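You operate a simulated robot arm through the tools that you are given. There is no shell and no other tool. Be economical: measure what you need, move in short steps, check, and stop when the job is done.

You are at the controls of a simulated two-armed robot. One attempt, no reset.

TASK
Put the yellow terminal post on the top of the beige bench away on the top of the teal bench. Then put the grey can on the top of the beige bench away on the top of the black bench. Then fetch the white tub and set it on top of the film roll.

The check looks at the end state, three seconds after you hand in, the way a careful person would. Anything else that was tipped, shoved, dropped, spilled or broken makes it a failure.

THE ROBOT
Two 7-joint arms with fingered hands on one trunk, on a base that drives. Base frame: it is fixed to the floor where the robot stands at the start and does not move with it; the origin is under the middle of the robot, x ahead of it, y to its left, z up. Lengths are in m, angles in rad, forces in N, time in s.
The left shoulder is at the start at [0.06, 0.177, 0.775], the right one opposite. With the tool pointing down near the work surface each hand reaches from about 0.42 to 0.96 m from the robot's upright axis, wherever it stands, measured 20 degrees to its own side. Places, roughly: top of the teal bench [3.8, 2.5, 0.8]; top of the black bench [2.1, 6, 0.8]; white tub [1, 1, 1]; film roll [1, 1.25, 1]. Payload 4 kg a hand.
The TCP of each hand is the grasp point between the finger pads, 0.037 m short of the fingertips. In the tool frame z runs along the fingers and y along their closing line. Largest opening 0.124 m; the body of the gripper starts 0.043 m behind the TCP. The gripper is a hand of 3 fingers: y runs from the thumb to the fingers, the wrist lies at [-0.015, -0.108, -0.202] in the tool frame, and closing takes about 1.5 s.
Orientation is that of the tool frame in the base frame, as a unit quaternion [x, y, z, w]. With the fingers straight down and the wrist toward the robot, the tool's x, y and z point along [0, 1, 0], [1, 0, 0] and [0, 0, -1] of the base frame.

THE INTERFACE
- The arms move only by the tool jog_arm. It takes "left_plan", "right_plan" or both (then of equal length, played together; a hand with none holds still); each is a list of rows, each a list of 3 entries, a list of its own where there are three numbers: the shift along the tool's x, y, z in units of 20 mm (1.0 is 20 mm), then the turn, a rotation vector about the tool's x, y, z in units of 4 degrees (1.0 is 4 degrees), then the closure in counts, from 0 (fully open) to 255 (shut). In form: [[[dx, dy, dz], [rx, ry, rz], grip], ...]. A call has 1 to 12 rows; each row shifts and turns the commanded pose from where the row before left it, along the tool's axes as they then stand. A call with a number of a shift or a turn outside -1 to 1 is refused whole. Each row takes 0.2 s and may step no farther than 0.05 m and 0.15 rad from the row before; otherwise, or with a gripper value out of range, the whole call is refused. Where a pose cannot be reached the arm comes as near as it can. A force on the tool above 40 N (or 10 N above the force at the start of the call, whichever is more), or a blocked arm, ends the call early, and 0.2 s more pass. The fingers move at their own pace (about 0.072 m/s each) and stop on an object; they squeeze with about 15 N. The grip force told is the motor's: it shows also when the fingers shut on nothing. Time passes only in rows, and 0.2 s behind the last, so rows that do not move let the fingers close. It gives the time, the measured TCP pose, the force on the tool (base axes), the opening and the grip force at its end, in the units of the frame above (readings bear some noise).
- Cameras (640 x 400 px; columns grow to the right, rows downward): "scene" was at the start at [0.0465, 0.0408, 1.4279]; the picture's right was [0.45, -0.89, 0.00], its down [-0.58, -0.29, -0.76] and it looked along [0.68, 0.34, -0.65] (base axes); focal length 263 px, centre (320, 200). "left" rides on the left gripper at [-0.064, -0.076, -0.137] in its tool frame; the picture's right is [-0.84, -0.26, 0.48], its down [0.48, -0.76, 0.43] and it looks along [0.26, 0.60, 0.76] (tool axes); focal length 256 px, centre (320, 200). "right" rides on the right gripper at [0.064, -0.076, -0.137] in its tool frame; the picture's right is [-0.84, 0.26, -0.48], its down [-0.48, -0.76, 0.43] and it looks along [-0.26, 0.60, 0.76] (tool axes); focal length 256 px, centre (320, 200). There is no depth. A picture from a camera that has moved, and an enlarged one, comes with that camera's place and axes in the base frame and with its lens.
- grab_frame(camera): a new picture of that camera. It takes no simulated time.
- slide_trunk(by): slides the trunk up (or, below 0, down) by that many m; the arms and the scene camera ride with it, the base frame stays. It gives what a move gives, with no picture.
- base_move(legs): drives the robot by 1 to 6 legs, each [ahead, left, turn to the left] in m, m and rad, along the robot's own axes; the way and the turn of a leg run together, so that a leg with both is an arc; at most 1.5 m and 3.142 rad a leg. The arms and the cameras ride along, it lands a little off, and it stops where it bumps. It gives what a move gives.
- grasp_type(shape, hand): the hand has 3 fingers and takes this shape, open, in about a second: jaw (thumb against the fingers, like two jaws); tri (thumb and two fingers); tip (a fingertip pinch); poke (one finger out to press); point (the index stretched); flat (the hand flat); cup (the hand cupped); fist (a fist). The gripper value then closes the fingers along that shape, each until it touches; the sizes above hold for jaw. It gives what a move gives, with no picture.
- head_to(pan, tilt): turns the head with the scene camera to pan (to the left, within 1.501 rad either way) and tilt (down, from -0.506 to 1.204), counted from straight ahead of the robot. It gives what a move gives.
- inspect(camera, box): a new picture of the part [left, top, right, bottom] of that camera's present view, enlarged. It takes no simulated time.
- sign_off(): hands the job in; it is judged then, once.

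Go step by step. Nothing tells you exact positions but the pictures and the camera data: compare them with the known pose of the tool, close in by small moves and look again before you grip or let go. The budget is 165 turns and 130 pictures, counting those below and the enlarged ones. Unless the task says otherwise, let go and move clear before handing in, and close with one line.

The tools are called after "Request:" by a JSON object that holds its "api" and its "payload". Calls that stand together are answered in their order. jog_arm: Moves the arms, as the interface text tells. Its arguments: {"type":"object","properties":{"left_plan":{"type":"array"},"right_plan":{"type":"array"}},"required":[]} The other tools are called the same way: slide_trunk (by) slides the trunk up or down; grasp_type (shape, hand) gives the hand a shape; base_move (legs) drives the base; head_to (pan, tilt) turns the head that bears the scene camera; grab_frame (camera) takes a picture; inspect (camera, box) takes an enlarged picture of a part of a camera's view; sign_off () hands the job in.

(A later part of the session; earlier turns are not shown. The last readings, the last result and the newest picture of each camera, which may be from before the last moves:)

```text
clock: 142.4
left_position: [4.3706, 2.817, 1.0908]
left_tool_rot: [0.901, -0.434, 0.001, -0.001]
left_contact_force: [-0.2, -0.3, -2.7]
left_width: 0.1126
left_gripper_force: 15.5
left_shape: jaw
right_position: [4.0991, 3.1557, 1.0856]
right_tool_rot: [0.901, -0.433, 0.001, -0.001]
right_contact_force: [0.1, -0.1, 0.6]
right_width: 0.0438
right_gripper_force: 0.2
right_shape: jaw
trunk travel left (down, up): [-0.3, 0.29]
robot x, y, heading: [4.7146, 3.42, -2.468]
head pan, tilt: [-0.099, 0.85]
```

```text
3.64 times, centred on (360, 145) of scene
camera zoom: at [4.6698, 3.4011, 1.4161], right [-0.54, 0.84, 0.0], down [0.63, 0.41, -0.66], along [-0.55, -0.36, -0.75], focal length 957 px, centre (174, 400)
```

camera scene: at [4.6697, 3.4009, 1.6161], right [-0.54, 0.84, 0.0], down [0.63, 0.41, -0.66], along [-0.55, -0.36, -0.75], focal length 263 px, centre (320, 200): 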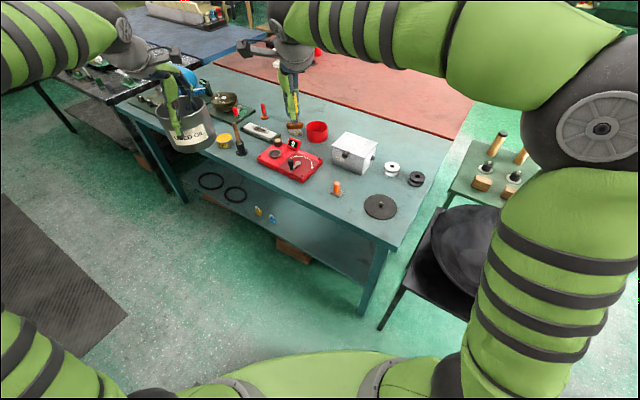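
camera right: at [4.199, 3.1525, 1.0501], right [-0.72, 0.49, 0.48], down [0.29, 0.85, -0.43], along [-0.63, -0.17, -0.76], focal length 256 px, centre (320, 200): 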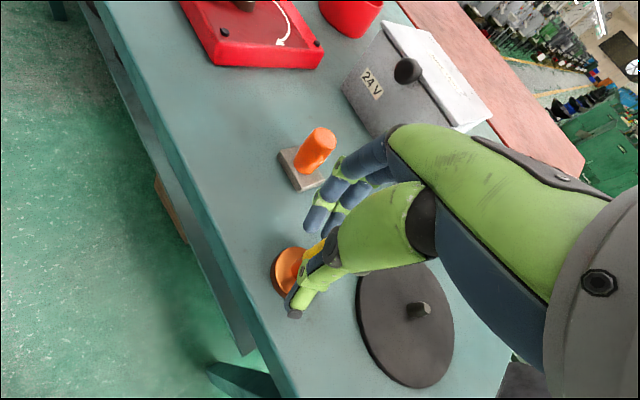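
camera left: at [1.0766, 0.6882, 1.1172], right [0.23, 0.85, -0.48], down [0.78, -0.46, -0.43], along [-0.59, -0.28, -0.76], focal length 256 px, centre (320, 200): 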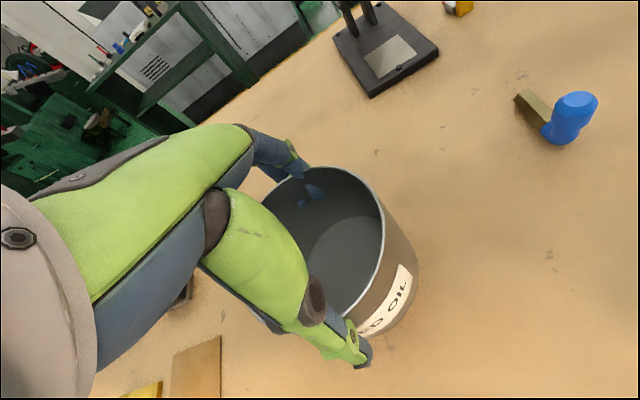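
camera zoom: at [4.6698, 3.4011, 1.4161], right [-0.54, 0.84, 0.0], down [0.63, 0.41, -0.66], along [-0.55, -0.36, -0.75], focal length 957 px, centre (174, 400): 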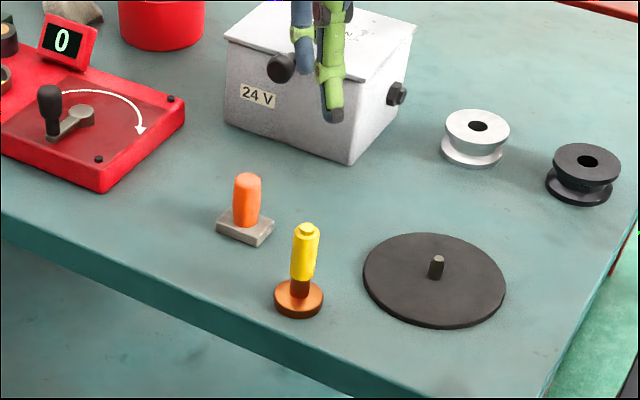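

The yellow post stands safely. Now I raise the trunk, back out of the aisle and drive toward the black bench.

Request:
{"api": "slide_trunk", "payload": {"by": 0.2}}

Request:
{"api": "base_move", "payload": {"legs": [[-0.66, -0.76, 0]]}}

```text
clock: 144.5
left_position: [4.371, 2.8171, 1.2894]
left_tool_rot: [0.901, -0.433, 0.0, -0.001]
left_contact_force: [0.0, -0.3, -1.5]
left_width: 0.1125
left_gripper_force: 15.4
left_shape: jaw
right_position: [4.0982, 3.1558, 1.2862]
right_tool_rot: [0.901, -0.434, 0.0, 0.0]
right_contact_force: [0.6, -0.3, -0.5]
right_width: 0.0435
right_gripper_force: 0.1
right_shape: jaw
trunk travel left (down, up): [-0.5, 0.09]
robot x, y, heading: [4.711, 3.4239, -2.469]
head pan, tilt: [-0.099, 0.85]
```

```text
clock: 149.7
left_position: [4.4214, 3.8178, 1.2902]
left_tool_rot: [0.9, -0.436, 0.001, -0.002]
left_contact_force: [-0.1, -0.1, -2.7]
left_width: 0.1127
left_gripper_force: 15.1
left_shape: jaw
right_position: [4.1498, 4.1573, 1.2857]
right_tool_rot: [0.9, -0.435, 0.0, 0.0]
right_contact_force: [0.5, 0.3, 0.2]
right_width: 0.0434
right_gripper_force: 0.1
right_shape: jaw
trunk travel left (down, up): [-0.5, 0.09]
robot x, y, heading: [4.7676, 4.4226, -2.47]
head pan, tilt: [-0.099, 0.85]
```

Request:
{"api": "base_move", "payload": {"legs": [[0.98, -0.78, 0]]}}

Request:
{"api": "base_move", "payload": {"legs": [[0.98, -0.76, 0], [0, 0, -2.246]]}}

Request:
{"api": "head_to", "payload": {"pan": 0.0, "tilt": 0.6}}

Request:
{"api": "grab_frame", "payload": {"camera": "scene"}}

```text
clock: 155.9
left_position: [3.1861, 3.8308, 1.2912]
left_tool_rot: [0.899, -0.438, 0.001, -0.001]
left_contact_force: [0.3, 0.3, -2.8]
left_width: 0.1125
left_gripper_force: 15.1
left_shape: jaw
right_position: [2.9161, 4.1708, 1.2855]
right_tool_rot: [0.899, -0.438, 0.001, -0.001]
right_contact_force: [0.0, -0.3, 0.3]
right_width: 0.0439
right_gripper_force: 0.1
right_shape: jaw
trunk travel left (down, up): [-0.5, 0.09]
robot x, y, heading: [3.5343, 4.4335, -2.475]
head pan, tilt: [-0.099, 0.85]
```

```text
clock: 167.5
left_position: [1.9994, 5.0587, 1.2903]
left_tool_rot: [-0.012, 1.0, -0.001, 0.0]
left_contact_force: [-0.4, -0.3, -2.5]
left_width: 0.1124
left_gripper_force: 15.2
left_shape: jaw
right_position: [2.4327, 5.0704, 1.2847]
right_tool_rot: [-0.012, 1.0, 0.001, 0.0]
right_contact_force: [-0.1, -0.5, 0.1]
right_width: 0.0435
right_gripper_force: 0.0
right_shape: jaw
trunk travel left (down, up): [-0.5, 0.09]
robot x, y, heading: [2.2774, 4.4233, 1.593]
head pan, tilt: [-0.099, 0.85]
```

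```text
clock: 168.3
left_position: [1.9981, 5.0594, 1.2911]
left_tool_rot: [-0.012, 1.0, -0.001, 0.001]
left_contact_force: [1.0, 0.0, -2.3]
left_width: 0.1126
left_gripper_force: 15.0
left_shape: jaw
right_position: [2.4318, 5.0709, 1.2858]
right_tool_rot: [-0.013, 1.0, -0.001, 0.0]
right_contact_force: [-0.1, -0.2, -0.6]
right_width: 0.0437
right_gripper_force: 0.1
right_shape: jaw
trunk travel left (down, up): [-0.5, 0.09]
robot x, y, heading: [2.2756, 4.427, 1.597]
head pan, tilt: [0.0, 0.6]
```

```text
63 pictures are left
camera scene: at [2.274, 4.4828, 1.637], right [1.0, 0.02, 0.0], down [0.01, -0.57, -0.82], along [-0.02, 0.82, -0.57], focal length 263 px, centre (320, 200)
```

scene: 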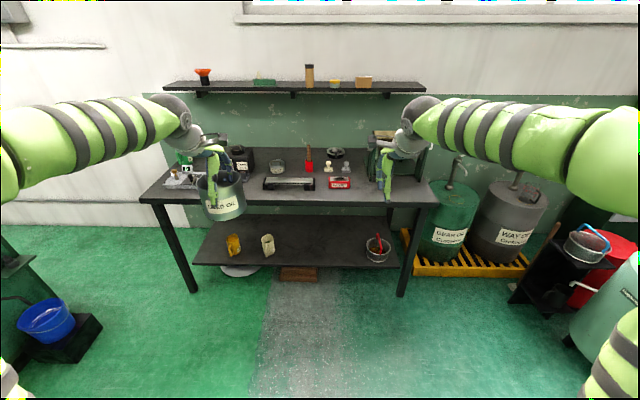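

Request:
{"api": "inspect", "payload": {"camera": "scene", "box": [130, 130, 450, 230]}}

```text
2.00 times, centred on (290, 180) of scene
camera zoom: at [2.274, 4.4828, 1.637], right [1.0, 0.02, 0.0], down [0.01, -0.57, -0.82], along [-0.02, 0.82, -0.57], focal length 526 px, centre (380, 240)
```

zoom: 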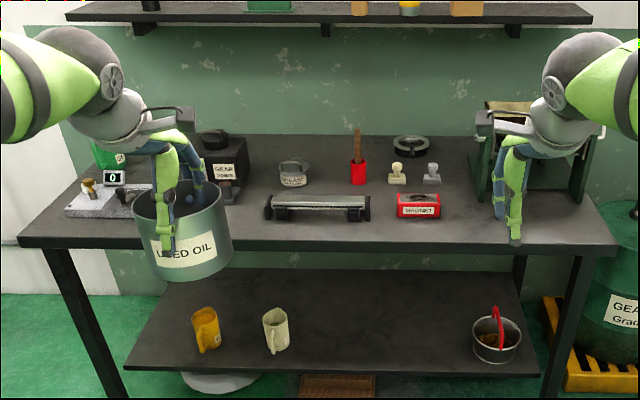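

I move closer so the left hand is near the gap between the left device and the long tool, and check with the wrist camera.

Request:
{"api": "base_move", "payload": {"legs": [[0.46, 0.26, -0.02]]}}

Request:
{"api": "grab_frame", "payload": {"camera": "left"}}

Request:
{"api": "grab_frame", "payload": {"camera": "scene"}}

```text
clock: 171.3
left_position: [1.7457, 5.5047, 1.2901]
left_tool_rot: [-0.002, 1.0, 0.0, 0.0]
left_contact_force: [0.5, 1.1, -3.2]
left_width: 0.1124
left_gripper_force: 15.0
left_shape: jaw
right_position: [2.1808, 5.5074, 1.2851]
right_tool_rot: [-0.002, 1.0, -0.002, 0.0]
right_contact_force: [-1.0, -0.5, 1.2]
right_width: 0.0438
right_gripper_force: 0.0
right_shape: jaw
trunk travel left (down, up): [-0.5, 0.09]
robot x, y, heading: [2.0081, 4.8635, 1.578]
head pan, tilt: [0.0, 0.6]
```

```text
61 pictures are left
camera left: at [1.8108, 5.4281, 1.4262], right [0.84, -0.25, -0.48], down [-0.48, -0.76, -0.43], along [-0.26, 0.59, -0.76], focal length 256 px, centre (320, 200)
```

left: 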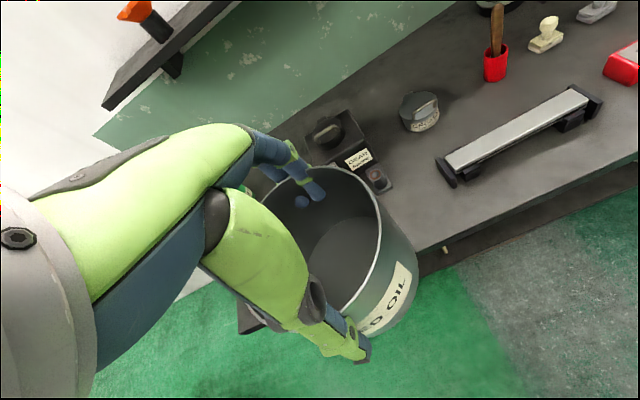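

```text
60 pictures are left
camera scene: at [2.0092, 4.9235, 1.637], right [1.0, 0.0, 0.0], down [0.0, -0.57, -0.82], along [0.0, 0.82, -0.57], focal length 263 px, centre (320, 200)
```

scene: 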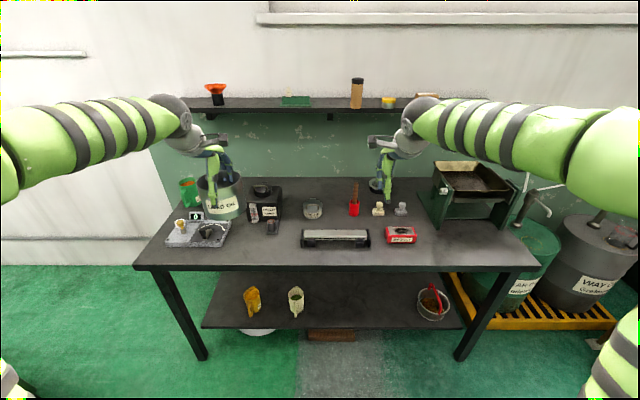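

The free zone centre is about [1.775, 5.695] on the black top. I move the tin above it and lower the trunk.

Request:
{"api": "jog_arm", "payload": {"left_plan": [[[-0.15, 0.95, 0], [0, 0, 0], 255], [[-0.15, 0.95, 0], [0, 0, 0], 255], [[-0.15, 0.95, 0], [0, 0, 0], 255], [[-0.15, 0.95, 0], [0, 0, 0], 255], [[-0.15, 0.95, 0], [0, 0, 0], 255], [[-0.15, 0.95, 0], [0, 0, 0], 255], [[-0.15, 0.95, 0], [0, 0, 0], 255], [[-0.15, 0.95, 0], [0, 0, 0], 255], [[-0.15, 0.95, 0], [0, 0, 0], 255], [[-0.1, 0.95, 0], [0, 0, 0], 255]]}}

Request:
{"api": "slide_trunk", "payload": {"by": -0.2}}

Request:
{"api": "grab_frame", "payload": {"camera": "scene"}}

Request:
{"api": "grab_frame", "payload": {"camera": "left"}}

```text
clock: 173.5
left_position: [1.7762, 5.6996, 1.2884]
left_tool_rot: [-0.002, 1.0, -0.002, 0.0]
left_contact_force: [0.2, 0.4, -2.4]
left_width: 0.1123
left_gripper_force: 15.2
left_shape: jaw
right_position: [2.1804, 5.5093, 1.2853]
right_tool_rot: [-0.002, 1.0, 0.0, 0.0]
right_contact_force: [-0.9, 0.0, -0.8]
right_width: 0.0435
right_gripper_force: 0.1
right_shape: jaw
trunk travel left (down, up): [-0.5, 0.09]
robot x, y, heading: [2.0104, 4.8625, 1.574]
head pan, tilt: [0.0, 0.6]
```

```text
clock: 175.7
left_position: [1.7759, 5.6972, 1.0896]
left_tool_rot: [-0.001, 1.0, -0.001, 0.0]
left_contact_force: [-0.1, 0.0, -2.9]
left_width: 0.1123
left_gripper_force: 14.9
left_shape: jaw
right_position: [2.1805, 5.5067, 1.0859]
right_tool_rot: [-0.002, 1.0, -0.001, 0.0]
right_contact_force: [-0.1, -0.4, 0.0]
right_width: 0.0434
right_gripper_force: 0.1
right_shape: jaw
trunk travel left (down, up): [-0.3, 0.29]
robot x, y, heading: [2.007, 4.8613, 1.574]
head pan, tilt: [0.0, 0.6]
```

```text
59 pictures are left
camera scene: at [2.0097, 4.9226, 1.4371], right [1.0, 0.0, 0.0], down [0.0, -0.57, -0.82], along [0.0, 0.82, -0.57], focal length 263 px, centre (320, 200)
```

scene: 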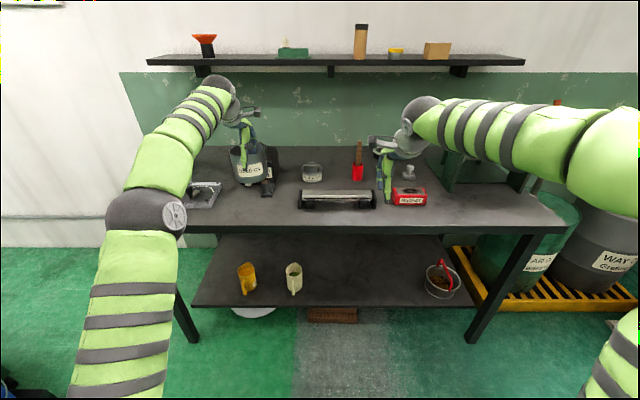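

```text
58 pictures are left
camera left: at [1.8401, 5.6212, 1.2262], right [0.84, -0.25, -0.48], down [-0.48, -0.76, -0.43], along [-0.26, 0.6, -0.76], focal length 256 px, centre (320, 200)
```

left: 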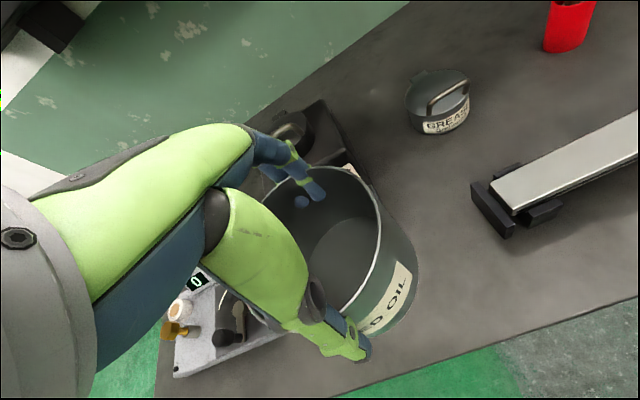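

Request:
{"api": "jog_arm", "payload": {"left_plan": [[[0, -0.5, 0.5], [0, 0, 0], 255], [[0, 0, 0.8], [0, 0, 0], 255], [[0, 0, 0.8], [0, 0, 0], 255], [[0, 0, 0.8], [0, 0, 0], 255], [[0, 0, 0.8], [0, 0, 0], 255], [[0, 0, 0.8], [0, 0, 0], 255], [[0, 0, 0.8], [0, 0, 0], 255], [[0, 0, 0.8], [0, 0, 0], 255], [[0, 0, 0], [0, 0, 0], 255]]}}

Request:
{"api": "inspect", "payload": {"camera": "scene", "box": [170, 120, 350, 240]}}

Request:
{"api": "grab_frame", "payload": {"camera": "left"}}

```text
clock: 177.7
left_position: [1.7749, 5.6873, 0.9675]
left_tool_rot: [-0.001, 1.0, -0.001, 0.0]
left_contact_force: [-0.3, -0.3, -3.3]
left_width: 0.1122
left_gripper_force: 15.3
left_shape: jaw
right_position: [2.1812, 5.5074, 1.0859]
right_tool_rot: [-0.002, 1.0, -0.001, 0.0]
right_contact_force: [-0.3, -0.2, -0.3]
right_width: 0.0437
right_gripper_force: 0.2
right_shape: jaw
trunk travel left (down, up): [-0.3, 0.29]
robot x, y, heading: [2.0056, 4.8612, 1.574]
head pan, tilt: [0.0, 0.6]
```

```text
3.33 times, centred on (260, 180) of scene
camera zoom: at [2.0096, 4.9228, 1.4371], right [1.0, 0.0, 0.0], down [0.0, -0.57, -0.82], along [0.0, 0.82, -0.57], focal length 877 px, centre (520, 267)
```

zoom: 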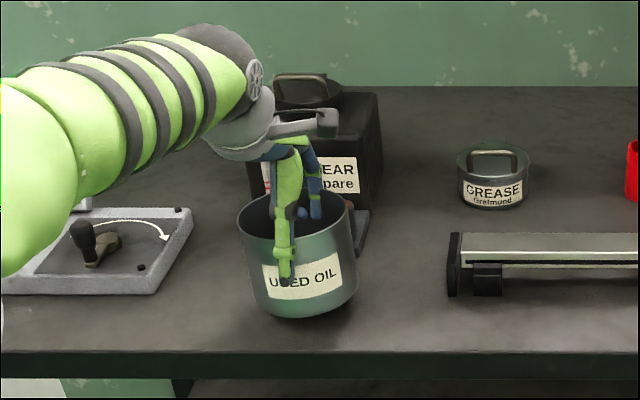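

```text
56 pictures are left
camera left: at [1.8394, 5.6114, 1.1034], right [0.84, -0.25, -0.48], down [-0.48, -0.76, -0.43], along [-0.26, 0.6, -0.76], focal length 256 px, centre (320, 200)
```

left: 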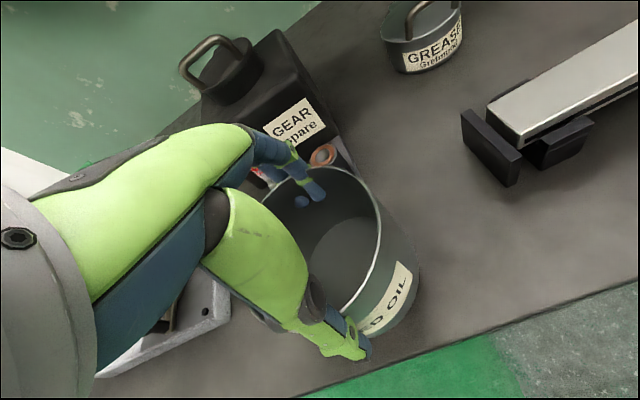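

Clear on all sides. Lowering slowly to contact.

Request:
{"api": "jog_arm", "payload": {"left_plan": [[[0, 0, 0.3], [0, 0, 0], 255], [[0, 0, 0.3], [0, 0, 0], 255], [[0, 0, 0.2], [0, 0, 0], 255], [[0, 0, 0.2], [0, 0, 0], 255], [[0, 0, 0.2], [0, 0, 0], 255], [[0, 0, 0], [0, 0, 0], 255]]}}

```text
clock: 179.1
left_position: [1.7744, 5.6874, 0.944]
left_tool_rot: [-0.001, 1.0, 0.0, 0.0]
left_contact_force: [0.1, -1.4, -2.2]
left_width: 0.1121
left_gripper_force: 14.7
left_shape: jaw
right_position: [2.1813, 5.5077, 1.0854]
right_tool_rot: [-0.002, 1.0, -0.001, 0.0]
right_contact_force: [0.0, -0.1, -0.5]
right_width: 0.0437
right_gripper_force: 0.0
right_shape: jaw
trunk travel left (down, up): [-0.3, 0.29]
robot x, y, heading: [2.0137, 4.8611, 1.574]
head pan, tilt: [0.0, 0.6]
```

Request:
{"api": "jog_arm", "payload": {"left_plan": [[[0, 0, 0.15], [0, 0, 0], 255], [[0, 0, 0.15], [0, 0, 0], 255], [[0, 0, 0], [0, 0, 0], 255]]}}

```text
clock: 179.9
left_position: [1.7761, 5.6861, 0.9415]
left_tool_rot: [-0.001, 1.0, 0.001, 0.0]
left_contact_force: [0.2, -2.8, 12.0]
left_width: 0.1115
left_gripper_force: 15.2
left_shape: jaw
right_position: [2.1813, 5.5068, 1.0856]
right_tool_rot: [-0.002, 1.0, 0.0, 0.0]
right_contact_force: [0.0, 0.8, 0.0]
right_width: 0.0435
right_gripper_force: 0.0
right_shape: jaw
trunk travel left (down, up): [-0.3, 0.29]
robot x, y, heading: [2.0081, 4.8603, 1.572]
head pan, tilt: [0.0, 0.6]
```

Contact at 0.9415. Ease and open fully.

Request:
{"api": "jog_arm", "payload": {"left_plan": [[[0, 0, -0.15], [0, 0, 0], 255], [[0, 0, 0], [0, 0, 0], 150], [[0, 0, 0], [0, 0, 0], 80], [[0, 0, 0], [0, 0, 0], 30], [[0, 0, 0], [0, 0, 0], 0], [[0, 0, 0], [0, 0, 0], 0], [[0, 0, 0], [0, 0, 0], 0]]}}

Request:
{"api": "inspect", "payload": {"camera": "scene", "box": [210, 140, 310, 230]}}

Request:
{"api": "inspect", "payload": {"camera": "left", "box": [220, 100, 480, 400]}}

```text
clock: 181.5
left_position: [1.7753, 5.6867, 0.9397]
left_tool_rot: [-0.002, 1.0, 0.0, 0.0]
left_contact_force: [0.5, -0.5, 0.4]
left_width: 0.1236
left_gripper_force: 0.0
left_shape: jaw
right_position: [2.1804, 5.5062, 1.0849]
right_tool_rot: [-0.002, 1.0, -0.001, 0.001]
right_contact_force: [0.2, -0.7, 0.7]
right_width: 0.0436
right_gripper_force: 0.1
right_shape: jaw
trunk travel left (down, up): [-0.3, 0.29]
robot x, y, heading: [2.0056, 4.8604, 1.578]
head pan, tilt: [0.0, 0.6]
```

```text
4.44 times, centred on (260, 185) of scene
camera zoom: at [2.0097, 4.9226, 1.437], right [1.0, 0.0, 0.0], down [0.0, -0.57, -0.82], along [0.0, 0.82, -0.57], focal length 1170 px, centre (587, 267)
```

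zoom: 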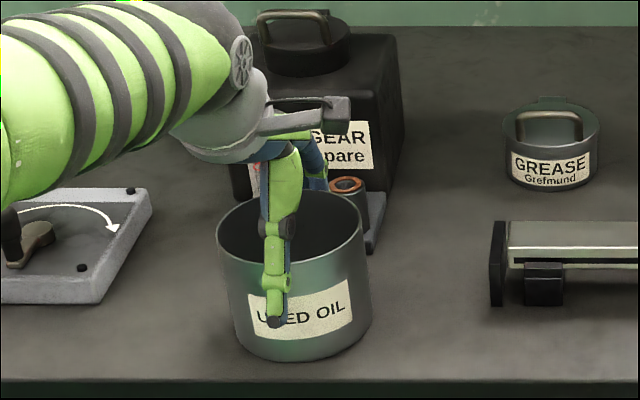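

```text
1.33 times, centred on (350, 250) of left
camera zoom: at [1.8402, 5.6098, 1.0757], right [0.84, -0.26, -0.48], down [-0.48, -0.76, -0.43], along [-0.26, 0.59, -0.76], focal length 341 px, centre (280, 133)
```

zoom: 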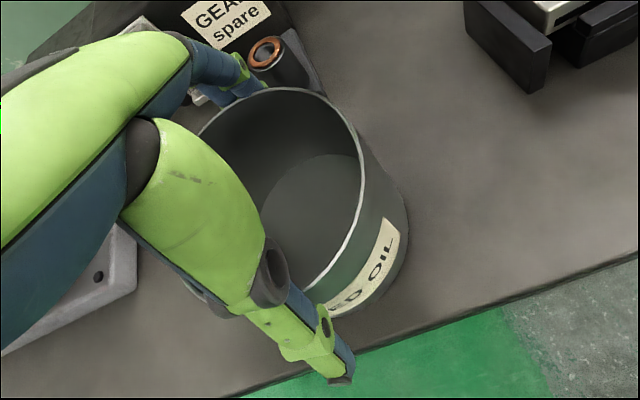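

The tin stands on the bench, fingers clear. Raise straight up.

Request:
{"api": "jog_arm", "payload": {"left_plan": [[[0, 0, -0.3], [0, 0, 0], 0], [[0, 0, -0.4], [0, 0, 0], 0], [[0, 0, -0.5], [0, 0, 0], 0], [[0, 0, -0.7], [0, 0, 0], 0], [[0, 0, -1], [0, 0, 0], 0], [[0, 0, -1], [0, 0, 0], 0], [[0, 0, -1], [0, 0, 0], 0], [[0, 0, -1], [0, 0, 0], 0], [[0, 0, -1], [0, 0, 0], 0], [[0, 0, -1], [0, 0, 0], 0]]}}

Request:
{"api": "slide_trunk", "payload": {"by": 0.15}}

Request:
{"api": "jog_arm", "payload": {"left_plan": [[[0, -1, 0], [0, 0, 0], 0], [[0, -1, 0], [0, 0, 0], 0], [[0, -1, 0], [0, 0, 0], 0], [[0, -1, 0], [0, 0, 0], 0], [[0, -1, 0], [0, 0, 0], 0], [[0, -1, 0], [0, 0, 0], 0], [[0, -1, 0], [0, 0, 0], 0], [[0, -1, 0], [0, 0, 0], 0], [[0, -1, 0], [0, 0, 0], 0]]}}

Request:
{"api": "grab_frame", "payload": {"camera": "scene"}}

```text
clock: 183.7
left_position: [1.7761, 5.6874, 1.0983]
left_tool_rot: [-0.002, 1.0, -0.001, -0.001]
left_contact_force: [-0.8, -0.1, 0.5]
left_width: 0.1237
left_gripper_force: 0.0
left_shape: jaw
right_position: [2.1807, 5.5077, 1.0848]
right_tool_rot: [-0.003, 1.0, 0.0, 0.0]
right_contact_force: [0.2, -0.9, -0.2]
right_width: 0.0437
right_gripper_force: 0.0
right_shape: jaw
trunk travel left (down, up): [-0.3, 0.29]
robot x, y, heading: [2.0111, 4.8582, 1.576]
head pan, tilt: [0.0, 0.6]
```

```text
clock: 185.4
left_position: [1.7754, 5.6873, 1.2479]
left_tool_rot: [-0.001, 1.0, -0.001, 0.001]
left_contact_force: [0.2, -0.9, 0.7]
left_width: 0.1237
left_gripper_force: 0.0
left_shape: jaw
right_position: [2.181, 5.5078, 1.2364]
right_tool_rot: [-0.001, 1.0, -0.001, 0.0]
right_contact_force: [0.1, -0.4, 0.1]
right_width: 0.0437
right_gripper_force: 0.0
right_shape: jaw
trunk travel left (down, up): [-0.45, 0.14]
robot x, y, heading: [2.0115, 4.8604, 1.576]
head pan, tilt: [0.0, 0.6]
```

```text
clock: 187.4
left_position: [1.7759, 5.5057, 1.2471]
left_tool_rot: [-0.002, 1.0, 0.0, 0.0]
left_contact_force: [0.1, 0.1, -0.4]
left_width: 0.1238
left_gripper_force: 0.1
left_shape: jaw
right_position: [2.1814, 5.5071, 1.2365]
right_tool_rot: [-0.002, 1.0, 0.0, 0.0]
right_contact_force: [0.1, 0.2, 0.1]
right_width: 0.0434
right_gripper_force: 0.1
right_shape: jaw
trunk travel left (down, up): [-0.45, 0.14]
robot x, y, heading: [2.0082, 4.8633, 1.575]
head pan, tilt: [0.0, 0.6]
```

```text
53 pictures are left
camera scene: at [2.0095, 4.9218, 1.5871], right [1.0, 0.0, 0.0], down [0.0, -0.56, -0.83], along [0.0, 0.83, -0.56], focal length 263 px, centre (320, 200)
```

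scene: 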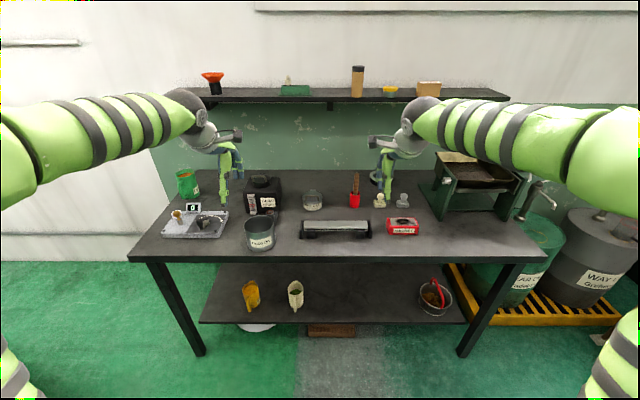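

The tin stands on the black bench and nothing else was touched. Now back to the beige bench's rear side for the tub.

Request:
{"api": "base_move", "payload": {"legs": [[-0.5, 0.1, 0], [0, 0, 1.566], [0, 1.4, 0], [0, 1.1, 0]]}}

Request:
{"api": "head_to", "payload": {"pan": 0.3, "tilt": 0.7}}

Request:
{"api": "grab_frame", "payload": {"camera": "scene"}}

```text
clock: 205.9
left_position: [1.2149, 1.6737, 1.2472]
left_tool_rot: [-0.704, 0.71, 0.0, 0.001]
left_contact_force: [-0.3, 0.1, 0.5]
left_width: 0.1237
left_gripper_force: 0.0
left_shape: jaw
right_position: [1.2189, 2.0776, 1.2346]
right_tool_rot: [-0.705, 0.709, 0.0, 0.0]
right_contact_force: [0.1, -0.4, 0.2]
right_width: 0.0438
right_gripper_force: 0.0
right_shape: jaw
trunk travel left (down, up): [-0.45, 0.14]
robot x, y, heading: [1.8607, 1.8969, 3.141]
head pan, tilt: [0.0, 0.6]
```

```text
clock: 206.7
left_position: [1.2149, 1.6735, 1.2474]
left_tool_rot: [-0.705, 0.71, 0.0, 0.0]
left_contact_force: [0.6, 0.8, -0.2]
left_width: 0.1238
left_gripper_force: 0.0
left_shape: jaw
right_position: [1.219, 2.0779, 1.2354]
right_tool_rot: [-0.705, 0.71, 0.0, -0.001]
right_contact_force: [-0.2, 0.5, 0.6]
right_width: 0.0436
right_gripper_force: 0.1
right_shape: jaw
trunk travel left (down, up): [-0.45, 0.14]
robot x, y, heading: [1.8642, 1.9011, 3.135]
head pan, tilt: [0.3, 0.7]
```

```text
52 pictures are left
camera scene: at [1.8118, 1.878, 1.5785], right [-0.29, 0.96, 0.0], down [0.62, 0.19, -0.77], along [-0.73, -0.22, -0.64], focal length 263 px, centre (320, 200)
```

scene: 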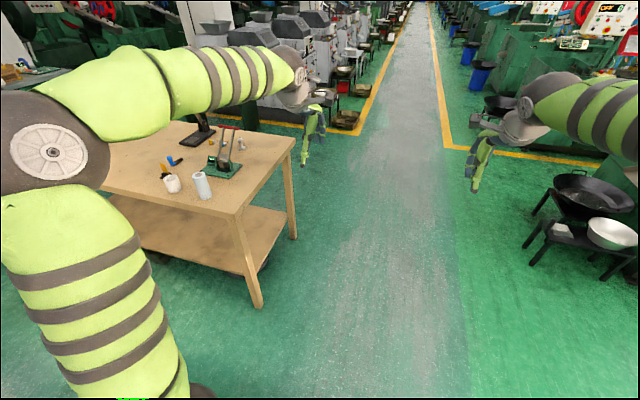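

Request:
{"api": "base_move", "payload": {"legs": [[0.05, 1.05, 0]]}}

Request:
{"api": "head_to", "payload": {"pan": -0.2, "tilt": 0.85}}

Request:
{"api": "grab_frame", "payload": {"camera": "scene"}}

Request:
{"api": "grab_frame", "payload": {"camera": "right"}}

```text
clock: 212.1
left_position: [1.1491, 0.6218, 1.2471]
left_tool_rot: [-0.7, 0.714, -0.001, 0.0]
left_contact_force: [0.7, -0.4, -0.5]
left_width: 0.1237
left_gripper_force: 0.1
left_shape: jaw
right_position: [1.1567, 1.0256, 1.2358]
right_tool_rot: [-0.7, 0.714, 0.0, 0.0]
right_contact_force: [-0.5, -1.3, -0.2]
right_width: 0.044
right_gripper_force: 0.0
right_shape: jaw
trunk travel left (down, up): [-0.45, 0.14]
robot x, y, heading: [1.796, 0.8388, 3.123]
head pan, tilt: [0.3, 0.7]
```

```text
clock: 213.1
left_position: [1.1488, 0.6212, 1.2478]
left_tool_rot: [-0.7, 0.714, -0.001, 0.0]
left_contact_force: [0.5, 0.4, 0.1]
left_width: 0.1235
left_gripper_force: 0.2
left_shape: jaw
right_position: [1.1567, 1.0259, 1.236]
right_tool_rot: [-0.7, 0.714, 0.0, 0.0]
right_contact_force: [0.7, 0.8, 0.2]
right_width: 0.0434
right_gripper_force: 0.1
right_shape: jaw
trunk travel left (down, up): [-0.45, 0.14]
robot x, y, heading: [1.8003, 0.8401, 3.128]
head pan, tilt: [-0.201, 0.85]
```

```text
51 pictures are left
camera scene: at [1.753, 0.8594, 1.5662], right [0.22, 0.98, 0.0], down [0.73, -0.16, -0.66], along [-0.64, 0.14, -0.75], focal length 263 px, centre (320, 200)
```

scene: 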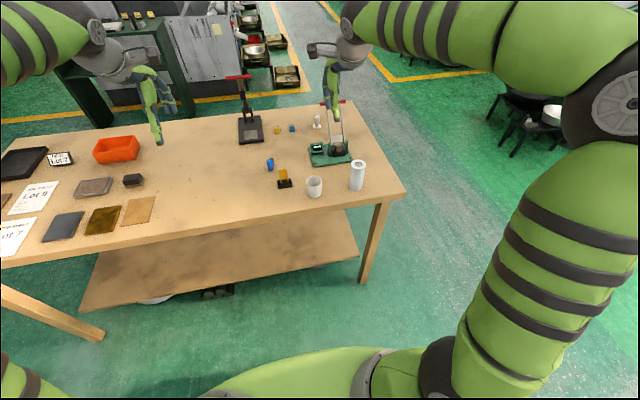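

```text
50 pictures are left
camera right: at [1.2314, 0.9619, 1.3724], right [-0.24, 0.84, 0.48], down [0.77, 0.47, -0.43], along [-0.59, 0.27, -0.76], focal length 256 px, centre (320, 200)
```

right: 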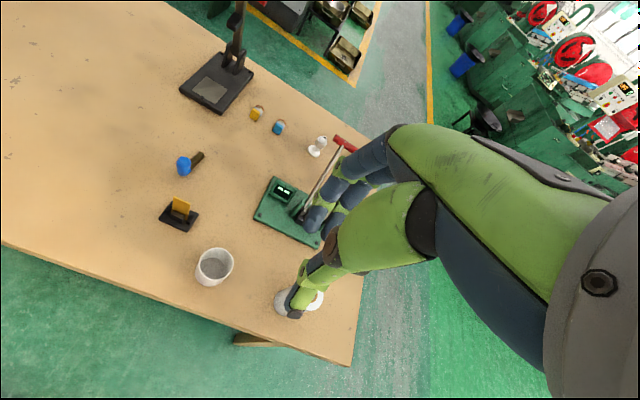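

Request:
{"api": "inspect", "payload": {"camera": "scene", "box": [265, 135, 385, 210]}}

Request:
{"api": "inspect", "payload": {"camera": "right", "box": [150, 190, 350, 330]}}

```text
5.33 times, centred on (325, 172) of scene
camera zoom: at [1.753, 0.8594, 1.5662], right [0.22, 0.98, 0.0], down [0.73, -0.16, -0.66], along [-0.64, 0.14, -0.75], focal length 1403 px, centre (293, 347)
```

zoom: 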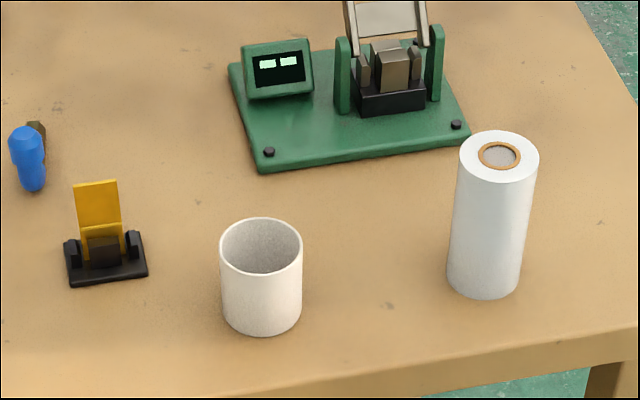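

```text
2.86 times, centred on (250, 260) of right
camera zoom: at [1.2314, 0.9619, 1.3724], right [-0.24, 0.84, 0.48], down [0.77, 0.47, -0.43], along [-0.59, 0.27, -0.76], focal length 731 px, centre (520, 29)
```

zoom: 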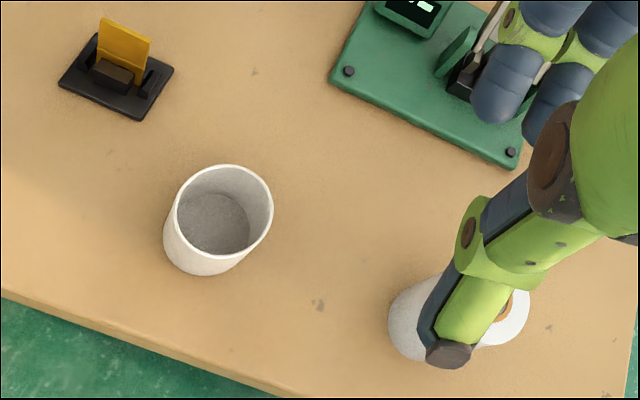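

The tub (0.054 m wide, 0.065 tall, empty) is at about [1.104, 0.980]; the film roll (0.113 tall, 0.052 wide) at about [1.107, 1.140]. I bring the right hand over the tub.

Request:
{"api": "jog_arm", "payload": {"right_plan": [[[0.8, 0.87, 0], [0, 0, 0], 70], [[0.8, 0.87, 0], [0, 0, 0], 70], [[0.75, 0.87, 0], [0, 0, 0], 70], [[0, 0, 1], [0, 0, 0], 70], [[0, 0, 1], [0, 0, 0], 70], [[0, 0, 1], [0, 0, 0], 70], [[0, 0, 1], [0, 0, 0], 70], [[0, 0, 1], [0, 0, 0], 70], [[0, 0, 1], [0, 0, 0], 70], [[0, 0, 1], [0, 0, 0], 70], [[0, 0, 1], [0, 0, 0], 70], [[0, 0, 1], [0, 0, 0], 70]]}}

Request:
{"api": "jog_arm", "payload": {"right_plan": [[[0, 0, 1], [0, 0, 0], 70], [[0, 0, 1], [0, 0, 0], 70], [[0, 0, 0], [0, 0, 0], 70]]}}

Request:
{"api": "inspect", "payload": {"camera": "scene", "box": [265, 115, 385, 210]}}

Request:
{"api": "grab_frame", "payload": {"camera": "right"}}

```text
clock: 215.7
left_position: [1.1491, 0.621, 1.2461]
left_tool_rot: [-0.7, 0.714, 0.0, 0.001]
left_contact_force: [-0.6, 0.0, 0.4]
left_width: 0.1237
left_gripper_force: 0.0
left_shape: jaw
right_position: [1.1028, 0.9801, 1.0567]
right_tool_rot: [-0.701, 0.713, 0.0, 0.0]
right_contact_force: [0.0, -0.4, -0.5]
right_width: 0.0898
right_gripper_force: 0.1
right_shape: jaw
trunk travel left (down, up): [-0.45, 0.14]
robot x, y, heading: [1.7964, 0.8413, 3.124]
head pan, tilt: [-0.201, 0.85]
```

```text
clock: 216.4
left_position: [1.149, 0.6217, 1.2479]
left_tool_rot: [-0.701, 0.714, -0.001, 0.0]
left_contact_force: [0.2, -0.5, 0.3]
left_width: 0.1236
left_gripper_force: 0.0
left_shape: jaw
right_position: [1.1014, 0.9815, 1.018]
right_tool_rot: [-0.7, 0.714, 0.0, 0.0]
right_contact_force: [1.1, -0.2, 0.8]
right_width: 0.0894
right_gripper_force: 0.1
right_shape: jaw
trunk travel left (down, up): [-0.45, 0.14]
robot x, y, heading: [1.7984, 0.8385, 3.123]
head pan, tilt: [-0.201, 0.85]
```

```text
4.21 times, centred on (325, 162) of scene
camera zoom: at [1.7531, 0.8595, 1.5662], right [0.22, 0.98, 0.0], down [0.73, -0.16, -0.66], along [-0.64, 0.14, -0.75], focal length 1108 px, centre (299, 358)
```

zoom: 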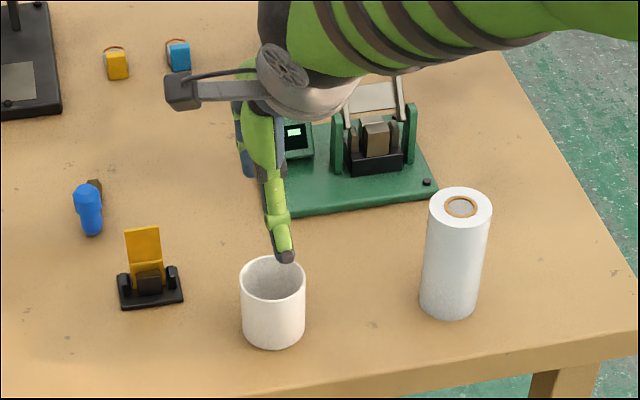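

```text
46 pictures are left
camera right: at [1.1761, 0.9162, 1.1553], right [-0.24, 0.84, 0.48], down [0.77, 0.47, -0.43], along [-0.59, 0.27, -0.76], focal length 256 px, centre (320, 200)
```

right: 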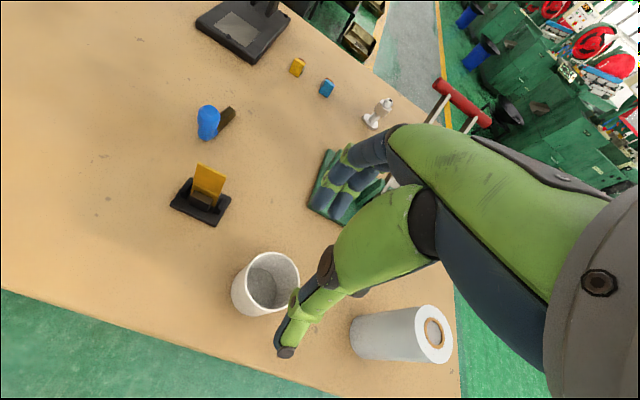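

Hand and tub are aligned to within a few mm. Descending around the tub.

Request:
{"api": "jog_arm", "payload": {"right_plan": [[[0.1, -0.05, 0.8], [0, 0, 0], 70], [[0, 0, 0.8], [0, 0, 0], 70], [[0, 0, 0.7], [0, 0, 0], 70], [[0, 0, 0.7], [0, 0, 0], 70], [[0, 0, 0.7], [0, 0, 0], 70], [[0, 0, 0.7], [0, 0, 0], 70], [[0, 0, 0.7], [0, 0, 0], 70], [[0, 0, 0.7], [0, 0, 0], 70], [[0, 0, 0], [0, 0, 0], 70]]}}

Request:
{"api": "inspect", "payload": {"camera": "scene", "box": [275, 135, 355, 205]}}

Request:
{"api": "inspect", "payload": {"camera": "right", "box": [220, 130, 460, 380]}}

```text
clock: 218.4
left_position: [1.149, 0.6217, 1.2473]
left_tool_rot: [-0.7, 0.714, -0.001, 0.001]
left_contact_force: [0.0, 0.5, -0.4]
left_width: 0.1236
left_gripper_force: 0.2
left_shape: jaw
right_position: [1.1036, 0.9793, 0.8991]
right_tool_rot: [-0.7, 0.714, 0.0, 0.0]
right_contact_force: [-0.4, 0.6, -0.5]
right_width: 0.0897
right_gripper_force: 0.0
right_shape: jaw
trunk travel left (down, up): [-0.45, 0.14]
robot x, y, heading: [1.7986, 0.843, 3.125]
head pan, tilt: [-0.201, 0.85]
```

```text
5.71 times, centred on (315, 170) of scene
camera zoom: at [1.7531, 0.8594, 1.5662], right [0.22, 0.98, 0.0], down [0.73, -0.16, -0.66], along [-0.64, 0.14, -0.75], focal length 1504 px, centre (349, 371)
```

zoom: 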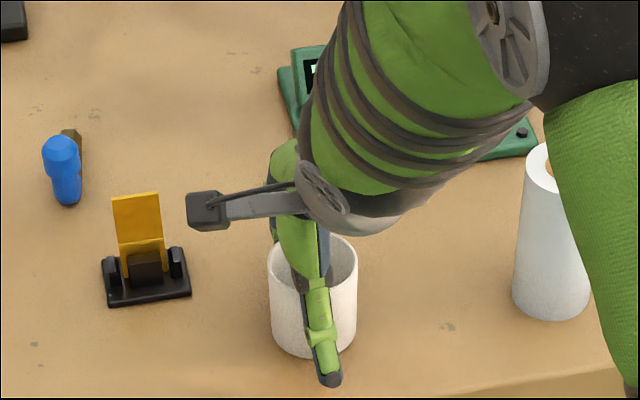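

```text
1.60 times, centred on (340, 255) of right
camera zoom: at [1.1787, 0.915, 1.0364], right [-0.24, 0.84, 0.48], down [0.77, 0.47, -0.43], along [-0.59, 0.27, -0.76], focal length 410 px, centre (288, 112)
```

zoom: 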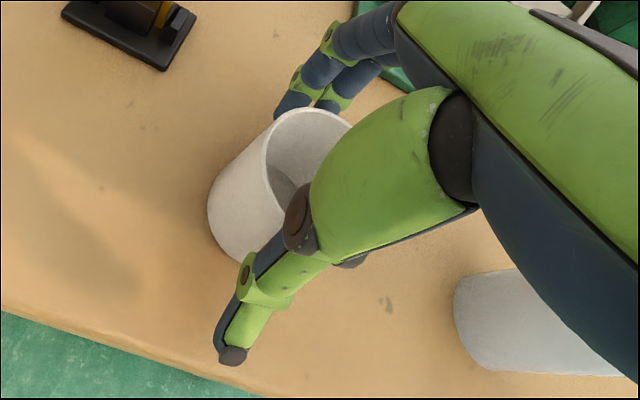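

Tub is between thumb and fingers, no contact. Closing.

Request:
{"api": "jog_arm", "payload": {"right_plan": [[[0, 0, 0], [0, 0, 0], 110], [[0, 0, 0], [0, 0, 0], 140], [[0, 0, 0], [0, 0, 0], 180], [[0, 0, 0], [0, 0, 0], 220], [[0, 0, 0], [0, 0, 0], 255], [[0, 0, 0], [0, 0, 0], 255], [[0, 0, 0], [0, 0, 0], 255]]}}

Request:
{"api": "jog_arm", "payload": {"right_plan": [[[0, 0, -0.5], [0, 0, 0], 255], [[0, 0, -0.5], [0, 0, 0], 255], [[0, 0, -0.7], [0, 0, 0], 255], [[0, 0, -0.8], [0, 0, 0], 255], [[0, 0, 0], [0, 0, 0], 255]]}}

Request:
{"api": "inspect", "payload": {"camera": "scene", "box": [275, 115, 385, 205]}}

Request:
{"api": "inspect", "payload": {"camera": "right", "box": [220, 130, 460, 380]}}

```text
clock: 220.1
left_position: [1.1503, 0.6217, 1.2474]
left_tool_rot: [-0.701, 0.713, -0.001, 0.001]
left_contact_force: [-0.1, 0.3, 0.6]
left_width: 0.1235
left_gripper_force: 0.1
left_shape: jaw
right_position: [1.1043, 0.98, 0.9003]
right_tool_rot: [-0.699, 0.715, 0.0, 0.0]
right_contact_force: [-0.7, -0.6, 4.7]
right_width: 0.0597
right_gripper_force: 15.2
right_shape: jaw
trunk travel left (down, up): [-0.45, 0.14]
robot x, y, heading: [1.7967, 0.8414, 3.123]
head pan, tilt: [-0.201, 0.85]
```

```text
clock: 221.2
left_position: [1.149, 0.6222, 1.2478]
left_tool_rot: [-0.7, 0.714, 0.001, 0.0]
left_contact_force: [-0.4, -0.1, -0.1]
left_width: 0.1239
left_gripper_force: 0.1
left_shape: jaw
right_position: [1.1037, 0.9796, 0.9498]
right_tool_rot: [-0.7, 0.714, -0.001, 0.001]
right_contact_force: [0.1, -1.0, -0.5]
right_width: 0.0594
right_gripper_force: 15.0
right_shape: jaw
trunk travel left (down, up): [-0.45, 0.14]
robot x, y, heading: [1.8017, 0.8376, 3.121]
head pan, tilt: [-0.201, 0.85]
```

```text
4.44 times, centred on (330, 160) of scene
camera zoom: at [1.7529, 0.8594, 1.5662], right [0.22, 0.98, 0.0], down [0.73, -0.16, -0.66], along [-0.64, 0.14, -0.75], focal length 1170 px, centre (276, 378)
```

zoom: 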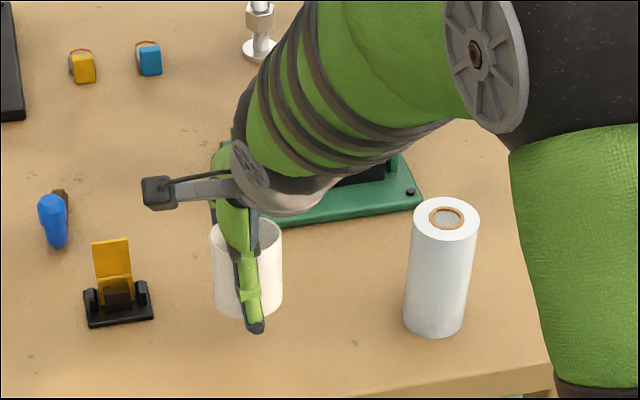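

```text
1.60 times, centred on (340, 255) of right
camera zoom: at [1.1793, 0.9146, 1.0869], right [-0.24, 0.84, 0.48], down [0.77, 0.47, -0.43], along [-0.59, 0.27, -0.76], focal length 410 px, centre (288, 112)
```

zoom: 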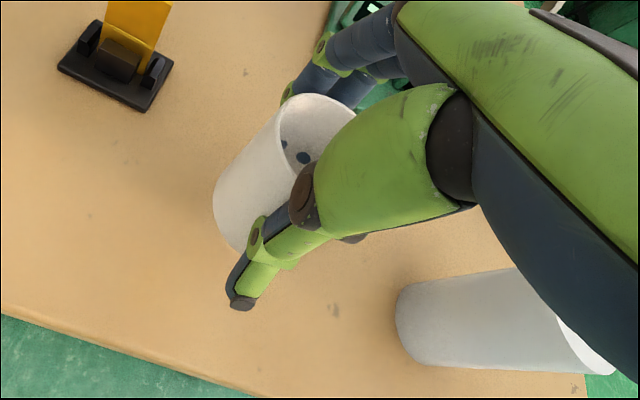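

The tub is held. Lift it above the roll's height, then carry it over to [1.104, 1.138].

Request:
{"api": "jog_arm", "payload": {"right_plan": [[[0, 0, -1], [0, 0, 0], 255], [[0, 0, -1], [0, 0, 0], 255], [[0, 0, -1], [0, 0, 0], 255], [[0, 0, -1], [0, 0, 0], 255], [[0, 0, -1], [0, 0, 0], 255], [[0, 0, -1], [0, 0, 0], 255], [[0, 0, -1], [0, 0, 0], 255], [[0, 0, 0], [0, 0, 0], 255]]}}

Request:
{"api": "jog_arm", "payload": {"right_plan": [[[-0.8, 0, 0], [0, 0, 0], 255], [[-0.8, 0, 0], [0, 0, 0], 255], [[-0.8, 0, 0], [0, 0, 0], 255], [[-0.8, 0.1, 0], [0, 0, 0], 255], [[-0.8, 0, 0], [0, 0, 0], 255], [[-0.8, 0, 0], [0, 0, 0], 255], [[-0.8, 0, 0], [0, 0, 0], 255], [[-0.8, 0, 0], [0, 0, 0], 255], [[-0.8, 0, 0], [0, 0, 0], 255], [[-0.7, 0, 0], [0, 0, 0], 255], [[0, 0, 0], [0, 0, 0], 255]]}}

Request:
{"api": "inspect", "payload": {"camera": "scene", "box": [285, 95, 425, 205]}}

Request:
{"api": "grab_frame", "payload": {"camera": "right"}}

Request:
{"api": "grab_frame", "payload": {"camera": "left"}}

```text
clock: 223.1
left_position: [1.1491, 0.6221, 1.247]
left_tool_rot: [-0.7, 0.714, -0.001, 0.001]
left_contact_force: [-0.4, 1.2, -1.0]
left_width: 0.1238
left_gripper_force: 0.1
left_shape: jaw
right_position: [1.1043, 0.979, 1.0873]
right_tool_rot: [-0.701, 0.713, -0.001, 0.001]
right_contact_force: [0.1, -0.2, -0.1]
right_width: 0.0596
right_gripper_force: 15.4
right_shape: jaw
trunk travel left (down, up): [-0.45, 0.14]
robot x, y, heading: [1.7966, 0.8398, 3.121]
head pan, tilt: [-0.201, 0.85]
```

```text
clock: 225.4
left_position: [1.1486, 0.6219, 1.2472]
left_tool_rot: [-0.701, 0.713, -0.001, 0.001]
left_contact_force: [0.2, 0.2, -0.9]
left_width: 0.1236
left_gripper_force: 0.0
left_shape: jaw
right_position: [1.1053, 1.1355, 1.0917]
right_tool_rot: [-0.7, 0.714, -0.001, 0.0]
right_contact_force: [0.2, 0.1, -1.3]
right_width: 0.0594
right_gripper_force: 15.5
right_shape: jaw
trunk travel left (down, up): [-0.45, 0.14]
robot x, y, heading: [1.7964, 0.8414, 3.12]
head pan, tilt: [-0.201, 0.85]
```

```text
3.64 times, centred on (355, 150) of scene
camera zoom: at [1.753, 0.8594, 1.5662], right [0.22, 0.98, 0.0], down [0.73, -0.16, -0.66], along [-0.64, 0.14, -0.75], focal length 957 px, centre (193, 382)
```

zoom: 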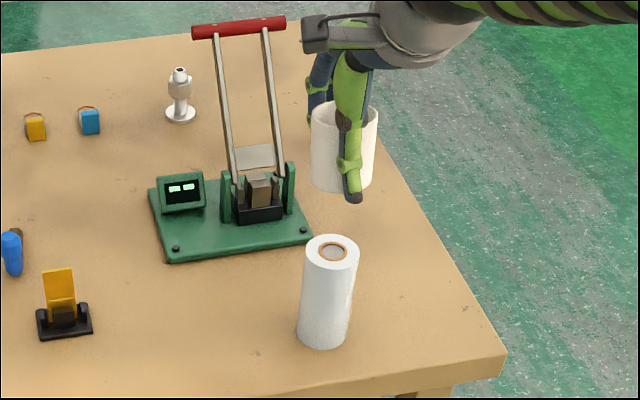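

```text
40 pictures are left
camera right: at [1.1797, 1.0711, 1.2274], right [-0.24, 0.84, 0.48], down [0.77, 0.47, -0.43], along [-0.59, 0.27, -0.76], focal length 256 px, centre (320, 200)
```

right: 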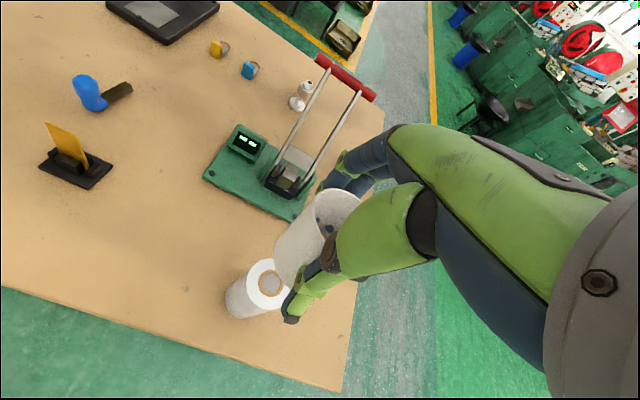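

```text
39 pictures are left
camera left: at [1.2263, 0.6829, 1.3831], right [0.27, 0.83, -0.48], down [0.75, -0.5, -0.43], along [-0.6, -0.24, -0.76], focal length 256 px, centre (320, 200)
```

left: 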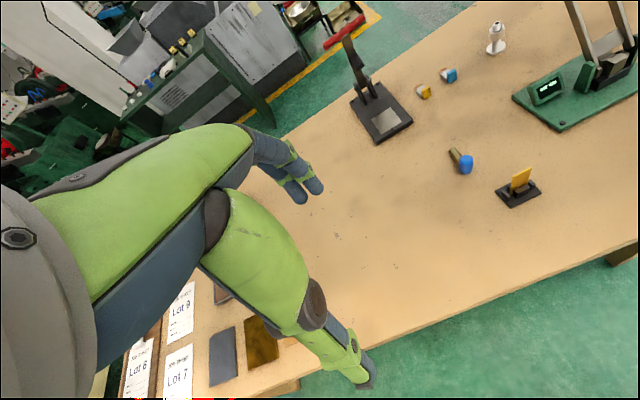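

The roll top centre is at about [1.104, 1.140]. A small correction, then lower to ~1 cm above it and compare.

Request:
{"api": "jog_arm", "payload": {"right_plan": [[[-0.2, 0.05, 0.6], [0, 0, 0], 255], [[0, 0, 0.7], [0, 0, 0], 255], [[0, 0, 0.7], [0, 0, 0], 255], [[0, 0, 0.7], [0, 0, 0], 255], [[0, 0, 0.6], [0, 0, 0], 255], [[0, 0, 0], [0, 0, 0], 255]]}}

Request:
{"api": "inspect", "payload": {"camera": "scene", "box": [315, 115, 395, 195]}}

Request:
{"api": "inspect", "payload": {"camera": "right", "box": [200, 180, 380, 340]}}

```text
clock: 226.8
left_position: [1.1497, 0.6222, 1.2465]
left_tool_rot: [-0.7, 0.714, 0.0, 0.0]
left_contact_force: [-1.0, -0.8, 0.0]
left_width: 0.1237
left_gripper_force: 0.0
left_shape: jaw
right_position: [1.1049, 1.1401, 1.0257]
right_tool_rot: [-0.7, 0.714, 0.0, 0.001]
right_contact_force: [-0.5, -0.1, -0.9]
right_width: 0.0595
right_gripper_force: 15.4
right_shape: jaw
trunk travel left (down, up): [-0.45, 0.14]
robot x, y, heading: [1.7969, 0.8426, 3.123]
head pan, tilt: [-0.201, 0.85]
```

```text
5.00 times, centred on (355, 155) of scene
camera zoom: at [1.753, 0.8595, 1.5662], right [0.22, 0.98, 0.0], down [0.73, -0.16, -0.66], along [-0.64, 0.14, -0.75], focal length 1316 px, centre (145, 425)
```

zoom: 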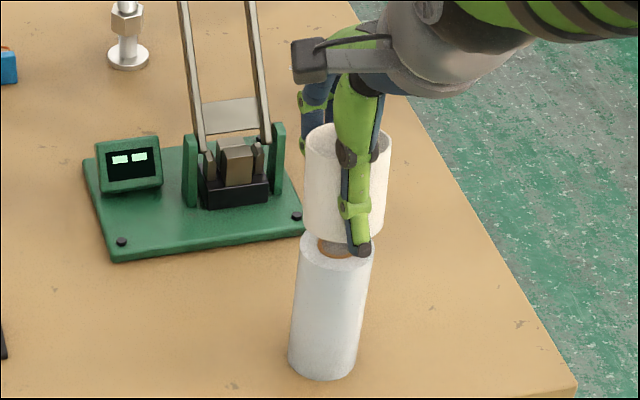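

```text
2.50 times, centred on (290, 260) of right
camera zoom: at [1.1792, 1.0757, 1.1628], right [-0.24, 0.84, 0.48], down [0.77, 0.47, -0.43], along [-0.59, 0.27, -0.76], focal length 640 px, centre (395, 50)
```

zoom: 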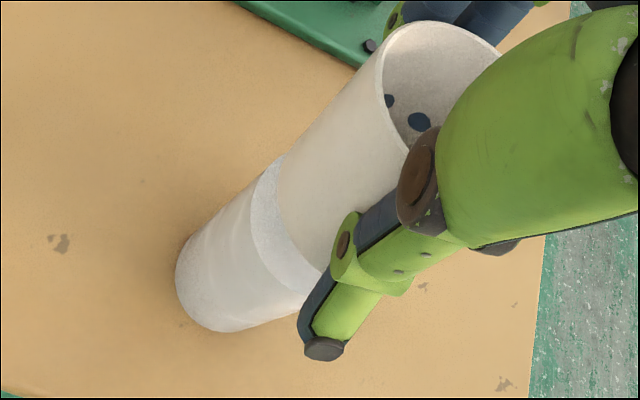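

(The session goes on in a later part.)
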